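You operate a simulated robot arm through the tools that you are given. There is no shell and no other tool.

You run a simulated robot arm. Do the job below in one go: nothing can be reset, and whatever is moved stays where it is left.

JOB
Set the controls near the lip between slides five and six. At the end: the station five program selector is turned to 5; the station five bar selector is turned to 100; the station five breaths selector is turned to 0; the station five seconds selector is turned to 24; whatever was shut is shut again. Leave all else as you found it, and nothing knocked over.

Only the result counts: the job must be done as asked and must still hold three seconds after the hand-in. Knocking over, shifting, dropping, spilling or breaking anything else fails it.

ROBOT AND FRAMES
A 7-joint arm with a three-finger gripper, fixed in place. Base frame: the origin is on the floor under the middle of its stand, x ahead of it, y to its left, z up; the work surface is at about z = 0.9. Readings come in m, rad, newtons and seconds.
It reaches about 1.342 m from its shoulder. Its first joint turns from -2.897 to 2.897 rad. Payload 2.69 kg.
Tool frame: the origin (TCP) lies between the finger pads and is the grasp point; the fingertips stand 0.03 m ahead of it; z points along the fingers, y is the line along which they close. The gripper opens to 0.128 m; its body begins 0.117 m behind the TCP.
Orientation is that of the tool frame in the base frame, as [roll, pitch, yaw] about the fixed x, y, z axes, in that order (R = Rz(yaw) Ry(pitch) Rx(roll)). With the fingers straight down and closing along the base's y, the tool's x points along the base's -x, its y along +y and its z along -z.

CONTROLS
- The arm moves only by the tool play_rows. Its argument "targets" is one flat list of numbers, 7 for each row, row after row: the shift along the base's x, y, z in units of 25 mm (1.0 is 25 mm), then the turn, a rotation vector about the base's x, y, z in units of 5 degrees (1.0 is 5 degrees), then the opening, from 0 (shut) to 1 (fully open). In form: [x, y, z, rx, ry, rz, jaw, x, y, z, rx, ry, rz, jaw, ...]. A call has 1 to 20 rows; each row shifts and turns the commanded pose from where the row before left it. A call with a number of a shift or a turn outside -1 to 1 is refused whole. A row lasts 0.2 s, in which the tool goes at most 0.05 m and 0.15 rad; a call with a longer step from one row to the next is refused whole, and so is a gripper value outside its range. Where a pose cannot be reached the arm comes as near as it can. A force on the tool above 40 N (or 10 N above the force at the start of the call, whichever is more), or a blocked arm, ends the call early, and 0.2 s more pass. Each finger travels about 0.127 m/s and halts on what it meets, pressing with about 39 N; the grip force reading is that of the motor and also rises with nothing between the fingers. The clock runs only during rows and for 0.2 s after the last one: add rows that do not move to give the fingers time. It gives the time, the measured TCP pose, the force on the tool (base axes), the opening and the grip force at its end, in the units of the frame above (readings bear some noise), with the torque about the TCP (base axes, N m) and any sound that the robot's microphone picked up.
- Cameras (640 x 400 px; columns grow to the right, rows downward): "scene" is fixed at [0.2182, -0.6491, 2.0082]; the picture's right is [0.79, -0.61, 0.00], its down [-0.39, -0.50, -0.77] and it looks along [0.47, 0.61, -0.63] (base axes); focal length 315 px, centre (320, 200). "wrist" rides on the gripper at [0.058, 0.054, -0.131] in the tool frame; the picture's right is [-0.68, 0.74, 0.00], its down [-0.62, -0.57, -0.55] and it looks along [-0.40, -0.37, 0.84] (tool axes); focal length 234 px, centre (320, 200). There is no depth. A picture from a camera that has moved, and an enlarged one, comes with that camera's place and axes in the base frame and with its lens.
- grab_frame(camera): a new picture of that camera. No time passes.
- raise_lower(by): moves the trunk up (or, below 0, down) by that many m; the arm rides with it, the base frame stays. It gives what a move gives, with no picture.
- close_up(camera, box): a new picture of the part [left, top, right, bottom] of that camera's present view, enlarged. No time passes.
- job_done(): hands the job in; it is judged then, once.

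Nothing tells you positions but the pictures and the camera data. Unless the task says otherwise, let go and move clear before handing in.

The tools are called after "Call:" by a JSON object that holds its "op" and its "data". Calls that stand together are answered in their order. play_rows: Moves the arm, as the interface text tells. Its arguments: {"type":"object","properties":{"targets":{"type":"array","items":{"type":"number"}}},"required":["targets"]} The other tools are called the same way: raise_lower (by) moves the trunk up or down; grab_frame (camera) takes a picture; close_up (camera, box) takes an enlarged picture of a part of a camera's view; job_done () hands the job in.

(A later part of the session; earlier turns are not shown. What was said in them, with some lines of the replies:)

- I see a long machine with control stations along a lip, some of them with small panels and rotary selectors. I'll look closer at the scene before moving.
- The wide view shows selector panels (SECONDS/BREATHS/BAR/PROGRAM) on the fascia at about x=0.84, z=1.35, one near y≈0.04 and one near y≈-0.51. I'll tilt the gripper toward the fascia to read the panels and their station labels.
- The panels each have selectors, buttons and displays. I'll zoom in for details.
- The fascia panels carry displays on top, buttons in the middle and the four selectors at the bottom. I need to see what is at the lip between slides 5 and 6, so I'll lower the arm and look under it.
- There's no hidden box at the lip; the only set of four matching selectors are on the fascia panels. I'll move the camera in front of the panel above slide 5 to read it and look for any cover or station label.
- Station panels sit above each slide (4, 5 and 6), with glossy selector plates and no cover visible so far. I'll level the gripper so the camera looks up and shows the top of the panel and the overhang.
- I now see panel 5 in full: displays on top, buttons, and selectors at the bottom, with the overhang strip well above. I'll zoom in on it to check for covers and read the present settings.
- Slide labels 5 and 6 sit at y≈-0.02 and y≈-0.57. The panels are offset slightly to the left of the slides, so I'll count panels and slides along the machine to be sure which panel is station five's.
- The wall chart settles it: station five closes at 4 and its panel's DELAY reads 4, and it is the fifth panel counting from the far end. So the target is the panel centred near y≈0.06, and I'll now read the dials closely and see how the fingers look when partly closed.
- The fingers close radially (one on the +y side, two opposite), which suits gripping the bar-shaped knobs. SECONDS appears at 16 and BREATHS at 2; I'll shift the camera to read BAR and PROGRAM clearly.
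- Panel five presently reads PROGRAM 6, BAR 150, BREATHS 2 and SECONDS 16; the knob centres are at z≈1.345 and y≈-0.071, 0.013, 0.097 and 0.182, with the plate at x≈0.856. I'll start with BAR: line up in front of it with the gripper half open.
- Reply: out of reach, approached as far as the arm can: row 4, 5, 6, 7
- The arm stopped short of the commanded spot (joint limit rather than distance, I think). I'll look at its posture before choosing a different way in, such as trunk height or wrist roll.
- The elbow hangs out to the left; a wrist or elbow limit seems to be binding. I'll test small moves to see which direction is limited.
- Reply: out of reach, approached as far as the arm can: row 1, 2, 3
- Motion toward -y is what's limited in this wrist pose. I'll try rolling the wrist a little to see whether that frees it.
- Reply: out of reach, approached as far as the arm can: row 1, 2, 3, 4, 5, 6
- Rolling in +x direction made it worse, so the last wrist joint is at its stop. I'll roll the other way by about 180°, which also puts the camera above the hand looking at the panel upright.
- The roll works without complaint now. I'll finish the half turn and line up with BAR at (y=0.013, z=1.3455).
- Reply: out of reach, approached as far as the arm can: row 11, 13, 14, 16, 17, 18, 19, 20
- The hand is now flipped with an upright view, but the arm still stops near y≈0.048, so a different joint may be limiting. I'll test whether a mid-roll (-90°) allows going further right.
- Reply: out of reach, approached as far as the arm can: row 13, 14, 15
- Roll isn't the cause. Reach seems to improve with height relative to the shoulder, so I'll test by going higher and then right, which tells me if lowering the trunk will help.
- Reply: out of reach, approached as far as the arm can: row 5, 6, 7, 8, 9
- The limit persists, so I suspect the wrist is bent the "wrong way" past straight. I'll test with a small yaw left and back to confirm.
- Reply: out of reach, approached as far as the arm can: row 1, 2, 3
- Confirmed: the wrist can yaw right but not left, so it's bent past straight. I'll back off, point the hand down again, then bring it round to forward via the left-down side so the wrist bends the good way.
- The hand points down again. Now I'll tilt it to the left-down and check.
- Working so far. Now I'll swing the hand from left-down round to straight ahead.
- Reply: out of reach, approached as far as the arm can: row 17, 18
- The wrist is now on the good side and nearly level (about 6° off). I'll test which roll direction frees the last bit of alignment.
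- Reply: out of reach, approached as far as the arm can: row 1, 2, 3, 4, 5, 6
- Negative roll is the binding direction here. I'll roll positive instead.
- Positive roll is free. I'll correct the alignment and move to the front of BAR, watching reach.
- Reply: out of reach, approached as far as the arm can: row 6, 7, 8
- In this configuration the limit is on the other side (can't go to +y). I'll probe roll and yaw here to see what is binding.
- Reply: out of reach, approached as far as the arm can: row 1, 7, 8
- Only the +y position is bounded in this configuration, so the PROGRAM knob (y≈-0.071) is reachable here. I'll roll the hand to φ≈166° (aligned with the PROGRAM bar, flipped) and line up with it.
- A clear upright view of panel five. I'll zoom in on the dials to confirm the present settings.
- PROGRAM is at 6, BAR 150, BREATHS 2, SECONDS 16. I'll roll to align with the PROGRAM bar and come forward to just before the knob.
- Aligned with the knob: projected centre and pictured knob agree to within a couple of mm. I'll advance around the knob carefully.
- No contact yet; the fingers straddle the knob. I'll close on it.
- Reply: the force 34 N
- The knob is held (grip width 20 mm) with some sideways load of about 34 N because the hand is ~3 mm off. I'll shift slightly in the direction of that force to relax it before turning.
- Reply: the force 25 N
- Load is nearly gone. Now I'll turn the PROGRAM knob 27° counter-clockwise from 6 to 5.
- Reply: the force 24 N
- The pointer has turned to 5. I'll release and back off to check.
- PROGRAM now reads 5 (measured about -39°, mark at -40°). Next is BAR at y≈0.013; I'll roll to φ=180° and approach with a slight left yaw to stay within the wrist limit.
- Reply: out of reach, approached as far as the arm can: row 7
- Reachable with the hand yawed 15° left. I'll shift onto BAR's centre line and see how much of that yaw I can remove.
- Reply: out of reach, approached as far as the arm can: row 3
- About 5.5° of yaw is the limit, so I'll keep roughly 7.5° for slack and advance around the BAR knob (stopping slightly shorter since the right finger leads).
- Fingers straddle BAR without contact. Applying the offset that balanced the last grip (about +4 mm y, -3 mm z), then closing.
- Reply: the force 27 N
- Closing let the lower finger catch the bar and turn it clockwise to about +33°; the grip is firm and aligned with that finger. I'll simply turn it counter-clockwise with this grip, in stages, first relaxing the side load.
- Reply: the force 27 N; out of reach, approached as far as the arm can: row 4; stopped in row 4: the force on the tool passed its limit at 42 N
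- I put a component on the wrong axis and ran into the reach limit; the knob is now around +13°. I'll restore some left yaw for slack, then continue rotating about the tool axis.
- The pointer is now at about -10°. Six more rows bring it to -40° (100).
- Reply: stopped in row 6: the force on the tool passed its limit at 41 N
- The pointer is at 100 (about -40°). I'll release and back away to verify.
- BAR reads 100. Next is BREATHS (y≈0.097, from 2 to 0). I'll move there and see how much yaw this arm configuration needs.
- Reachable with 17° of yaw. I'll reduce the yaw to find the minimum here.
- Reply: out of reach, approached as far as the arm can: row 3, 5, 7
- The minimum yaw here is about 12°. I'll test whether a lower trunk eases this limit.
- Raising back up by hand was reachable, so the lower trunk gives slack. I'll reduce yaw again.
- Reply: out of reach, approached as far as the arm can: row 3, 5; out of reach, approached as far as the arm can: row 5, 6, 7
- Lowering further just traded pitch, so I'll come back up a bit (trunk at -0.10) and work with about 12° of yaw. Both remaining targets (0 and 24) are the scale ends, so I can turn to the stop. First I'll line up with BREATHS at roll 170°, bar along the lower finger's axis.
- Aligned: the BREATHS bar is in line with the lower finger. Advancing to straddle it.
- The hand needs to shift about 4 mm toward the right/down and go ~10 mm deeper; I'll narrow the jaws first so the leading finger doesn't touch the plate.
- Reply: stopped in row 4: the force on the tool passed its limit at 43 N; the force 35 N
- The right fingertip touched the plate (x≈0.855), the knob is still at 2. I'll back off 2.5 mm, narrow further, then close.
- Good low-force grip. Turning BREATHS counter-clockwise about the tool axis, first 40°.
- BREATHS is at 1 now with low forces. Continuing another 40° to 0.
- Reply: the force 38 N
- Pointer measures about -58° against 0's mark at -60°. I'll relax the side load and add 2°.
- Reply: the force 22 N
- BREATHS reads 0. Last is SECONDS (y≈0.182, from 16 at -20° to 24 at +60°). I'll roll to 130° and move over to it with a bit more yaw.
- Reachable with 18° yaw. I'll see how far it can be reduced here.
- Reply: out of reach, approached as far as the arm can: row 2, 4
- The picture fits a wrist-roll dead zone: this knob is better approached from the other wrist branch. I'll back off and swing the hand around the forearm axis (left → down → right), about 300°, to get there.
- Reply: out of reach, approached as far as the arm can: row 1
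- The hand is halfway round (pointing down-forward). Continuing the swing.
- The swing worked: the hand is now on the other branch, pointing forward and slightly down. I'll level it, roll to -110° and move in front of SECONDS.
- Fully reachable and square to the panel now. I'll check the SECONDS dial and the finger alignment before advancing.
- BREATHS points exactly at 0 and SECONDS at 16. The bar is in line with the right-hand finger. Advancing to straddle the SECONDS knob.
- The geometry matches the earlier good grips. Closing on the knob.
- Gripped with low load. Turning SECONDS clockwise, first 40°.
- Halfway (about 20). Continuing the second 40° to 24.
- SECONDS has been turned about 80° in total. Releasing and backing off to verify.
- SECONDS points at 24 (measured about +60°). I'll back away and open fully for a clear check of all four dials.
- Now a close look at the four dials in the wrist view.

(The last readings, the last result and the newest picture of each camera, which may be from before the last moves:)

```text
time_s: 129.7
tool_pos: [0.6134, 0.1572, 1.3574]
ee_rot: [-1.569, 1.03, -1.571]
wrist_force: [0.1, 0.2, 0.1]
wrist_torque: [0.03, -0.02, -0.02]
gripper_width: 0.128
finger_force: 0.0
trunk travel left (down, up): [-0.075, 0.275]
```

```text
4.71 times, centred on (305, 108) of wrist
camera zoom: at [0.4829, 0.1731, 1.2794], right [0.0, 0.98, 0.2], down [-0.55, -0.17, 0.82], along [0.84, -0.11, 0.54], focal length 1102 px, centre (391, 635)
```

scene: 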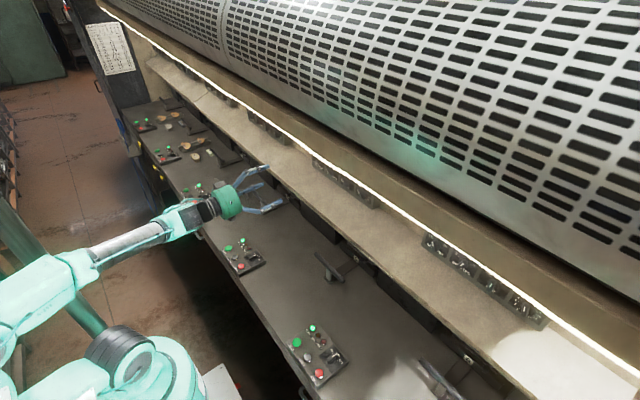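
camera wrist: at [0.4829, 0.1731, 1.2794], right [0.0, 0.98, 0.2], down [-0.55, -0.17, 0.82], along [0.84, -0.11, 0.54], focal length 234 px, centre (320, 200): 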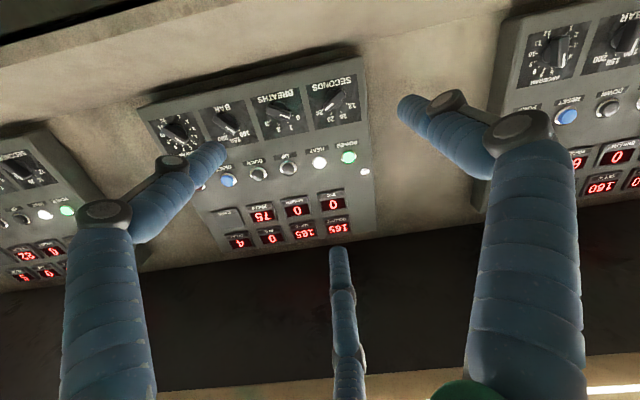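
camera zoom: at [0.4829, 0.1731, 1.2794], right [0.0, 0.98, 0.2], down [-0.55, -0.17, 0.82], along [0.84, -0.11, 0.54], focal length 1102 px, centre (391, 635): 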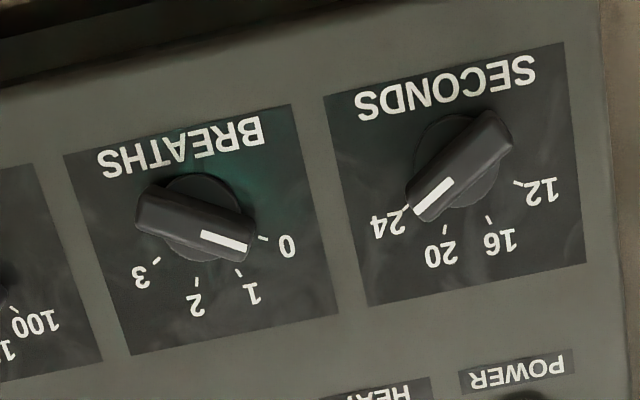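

All four read as intended: PROGRAM≈5, BAR≈100, BREATHS≈0, SECONDS≈24. PROGRAM deserves a squarer look, so I'll reposition the camera in front of it.

Call:
{"op": "play_rows", "data": {"targets": [0, -0.1, 0, -1, 0, 0, 1, 0, -0.1, 0, -1, 0, 0, 1, 0, -0.1, 0, -1, 0, 0, 1, 0, -0.1, 0, -1, 0, 0, 1, 0, -0.1, 0, -1, 0, 0, 1, 0, -0.1, 0, -1, 0, 0, 1, 0, -0.1, 0, -1, 0, 0, 1, 0, -0.1, 0, -1, 0, 0, 1, 0, -0.1, 0, -1, 0, 0, 1, 0, -0.1, 0, -1, 0, 0, 1, 0, -0.1, 0, -1, 0, 0, 1, 0, -0.1, 0, -1, 0, 0, 1, 0, -0.1, 0, -1, 0, 0, 1, 0, -0.1, 0, -1, 0, 0, 1, 0, -0.1, 0, -1, 0, 0, 1, 0, -0.1, 0, -1, 0, 0, 1, 0, -0.1, 0, -1, 0, 0, 1, 0, -0.1, 0, -1, 0, 0, 1, 0, -0.1, 0, -1, 0, 0, 1, 0, -0.1, 0, -1, 0, 0, 1]}}

Call:
{"op": "play_rows", "data": {"targets": [0, -0.4, 0, -0.8, 0, -0.4, 1, 0, -0.7, 0, -0.8, 0, -1, 1, 0, -0.8, 0, 0, 0, -1, 1, 0, -0.8, 0, 0, 0, -1, 1, 0, -0.8, 0, 0, 0, -1, 1, 0, -0.8, 0, 0, 0, -1, 1, 0, -0.8, 0, 0, 0, -1, 1, 0, -0.8, 0, 0, 0, -0.6, 1]}}

Call:
{"op": "grab_frame", "data": {"camera": "wrist"}}

```text
time_s: 133.9
tool_pos: [0.6124, 0.109, 1.3577]
ee_rot: [-1.571, -0.718, -1.572]
wrist_force: [-0.3, 0.0, -0.4]
wrist_torque: [0.03, -0.01, 0.02]
gripper_width: 0.128
finger_force: 0.0
trunk travel left (down, up): [-0.075, 0.275]
```

```text
time_s: 135.7
tool_pos: [0.6135, -0.0384, 1.3569]
ee_rot: [-1.562, -0.856, -2.189]
wrist_force: [1.4, 0.2, 0.0]
wrist_torque: [0.0, 0.0, -0.01]
gripper_width: 0.1279
finger_force: 0.0
trunk travel left (down, up): [-0.075, 0.275]
```

```text
taken
camera wrist: at [0.4612, -0.0284, 1.365], right [-0.06, -0.1, -0.99], down [0.03, 0.99, -0.1], along [1.0, -0.03, -0.06], focal length 234 px, centre (320, 200)
```

wrist: 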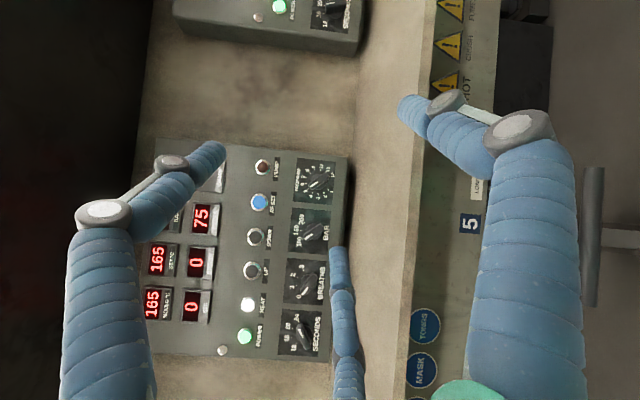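

The camera now looks squarely at the panel (picture rotated 90°). Zooming on each dial.

Call:
{"op": "close_up", "data": {"camera": "wrist", "box": [285, 150, 350, 210]}}

Call:
{"op": "close_up", "data": {"camera": "wrist", "box": [280, 200, 345, 260]}}

Call:
{"op": "close_up", "data": {"camera": "wrist", "box": [275, 250, 340, 310]}}

Call:
{"op": "close_up", "data": {"camera": "wrist", "box": [270, 300, 335, 360]}}

Call:
{"op": "close_up", "data": {"camera": "wrist", "box": [130, 130, 350, 370]}}

```text
6.67 times, centred on (318, 180) of wrist
camera zoom: at [0.4612, -0.0284, 1.365], right [-0.06, -0.1, -0.99], down [0.03, 0.99, -0.1], along [1.0, -0.03, -0.06], focal length 1561 px, centre (337, 333)
```

zoom: 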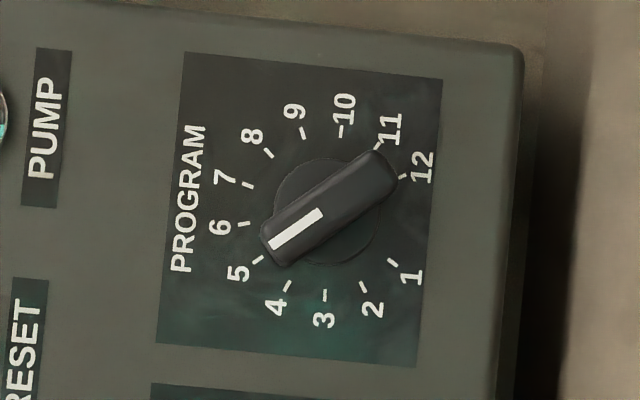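

```text
6.67 times, centred on (312, 230) of wrist
camera zoom: at [0.4612, -0.0284, 1.365], right [-0.06, -0.1, -0.99], down [0.03, 0.99, -0.1], along [1.0, -0.03, -0.06], focal length 1561 px, centre (370, 0)
```

zoom: 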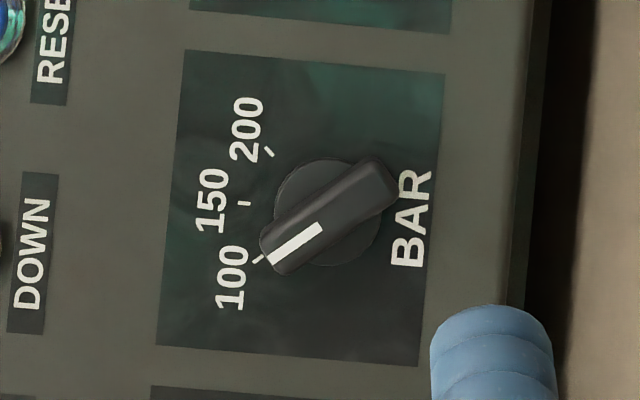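

```text
6.67 times, centred on (308, 280) of wrist
camera zoom: at [0.4612, -0.0284, 1.365], right [-0.06, -0.1, -0.99], down [0.03, 0.99, -0.1], along [1.0, -0.03, -0.06], focal length 1561 px, centre (403, -333)
```

zoom: 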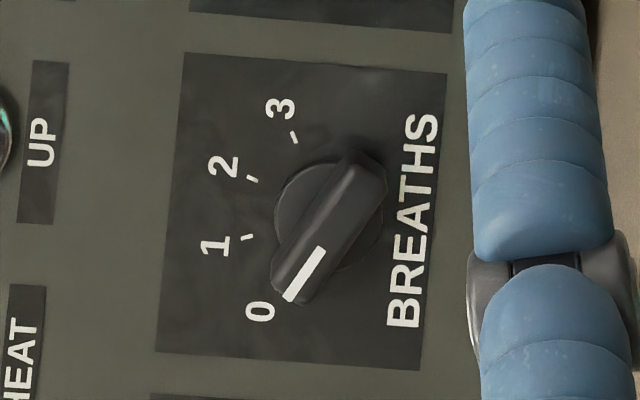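

```text
6.67 times, centred on (302, 330) of wrist
camera zoom: at [0.4612, -0.0284, 1.365], right [-0.06, -0.1, -0.99], down [0.03, 0.99, -0.1], along [1.0, -0.03, -0.06], focal length 1561 px, centre (437, -667)
```

zoom: 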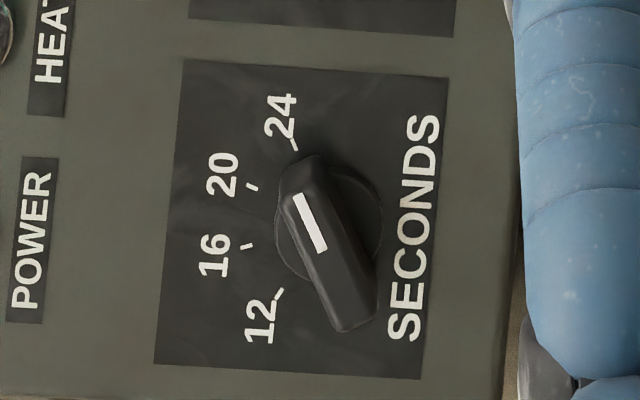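

```text
1.67 times, centred on (240, 250) of wrist
camera zoom: at [0.4612, -0.0284, 1.365], right [-0.06, -0.1, -0.99], down [0.03, 0.99, -0.1], along [1.0, -0.03, -0.06], focal length 390 px, centre (453, 117)
```

zoom: 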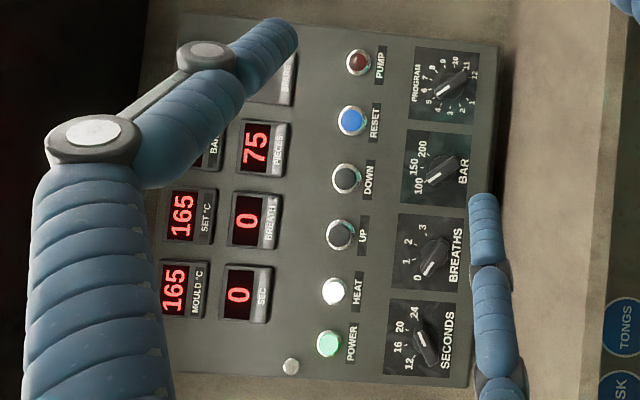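

Square-on views confirm it: PROGRAM points at 5, BAR at 100, BREATHS at 0, SECONDS at 24, and the lip label "5" sits right under this panel. I'll retreat a little further and take a last look before handing in.

Call:
{"op": "play_rows", "data": {"targets": [-0.6, 0.2, 0.2, 0, 0, 0, 1, -0.6, 0.2, 0.2, 0, 0, 0, 1, -0.6, 0.2, 0.2, 0, 0, 0, 1, -0.6, 0.2, 0.2, 0, 0, 0, 1]}}

Call:
{"op": "grab_frame", "data": {"camera": "scene"}}

Call:
{"op": "grab_frame", "data": {"camera": "wrist"}}

```text
time_s: 136.7
tool_pos: [0.5534, -0.0176, 1.3795]
ee_rot: [-1.561, -0.855, -2.187]
wrist_force: [0.6, -0.2, -0.4]
wrist_torque: [-0.01, 0.01, 0.01]
gripper_width: 0.1282
finger_force: 0.0
trunk travel left (down, up): [-0.075, 0.275]
```

```text
taken
```

scene: 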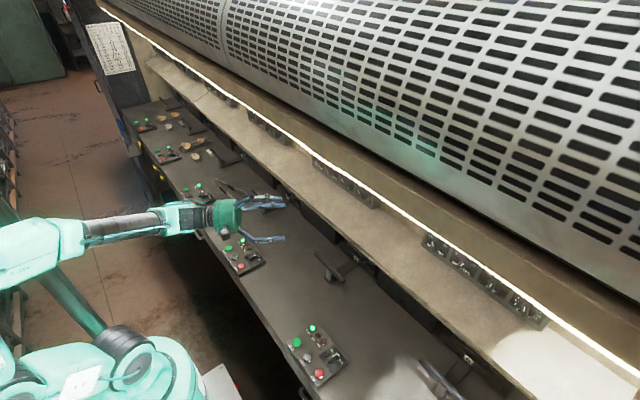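

```text
taken
camera wrist: at [0.4002, -0.0083, 1.3868], right [-0.06, -0.1, -0.99], down [0.03, 0.99, -0.1], along [1.0, -0.03, -0.06], focal length 234 px, centre (320, 200)
```

wrist: 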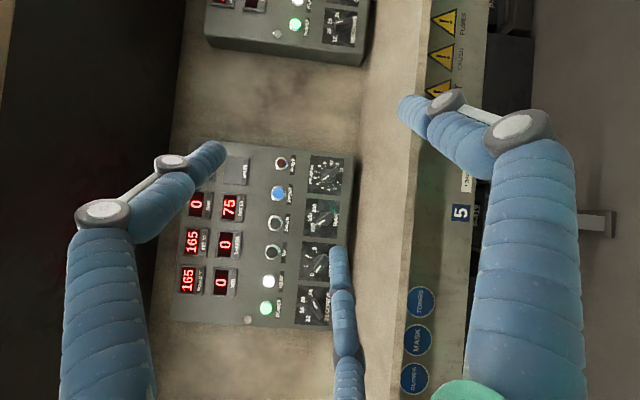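

All four station five selectors are set, the hand is clear of everything, nothing was opened, and the rest of the scene looks unchanged. Handing in.

Call:
{"op": "job_done", "data": {}}

```text
The job is handed in.
```

The four station five selectors are set and the job is handed in. Close, square-on pictures before the hand-in showed:

| Selector | Before | Now |
|---|---|---|
| Program | 6 | 5 |
| Bar | 150 | 100 |
| Breaths | 2 | 0 |
| Seconds | 16 | 24 |

- **Which panel:** the fascia panels carry no station numbers. I took the panel directly above the lip label "5". Its delay display reads 4, which matches the wall chart's entry for station five, and it is the fifth panel of six.
- **Possible mismatch:** that panel sits above slide five, not strictly between slides five and six as your wording says. If you meant a different panel, this would be the wrong one.
- **Bar passed through 200:** while I was gripping it, the bar knob slipped round to just short of 200 before I turned it back to 100.
- **Contact:** one fingertip pressed the panel plate briefly at about 40 N before I backed off.
- **Shut things:** I opened nothing, so there was nothing to shut again.
- **Everything else:** I saw nothing else moved or knocked over.
- **Robot:** I left the trunk 0.10 m lower than it started, and the gripper is open and clear of the panel.
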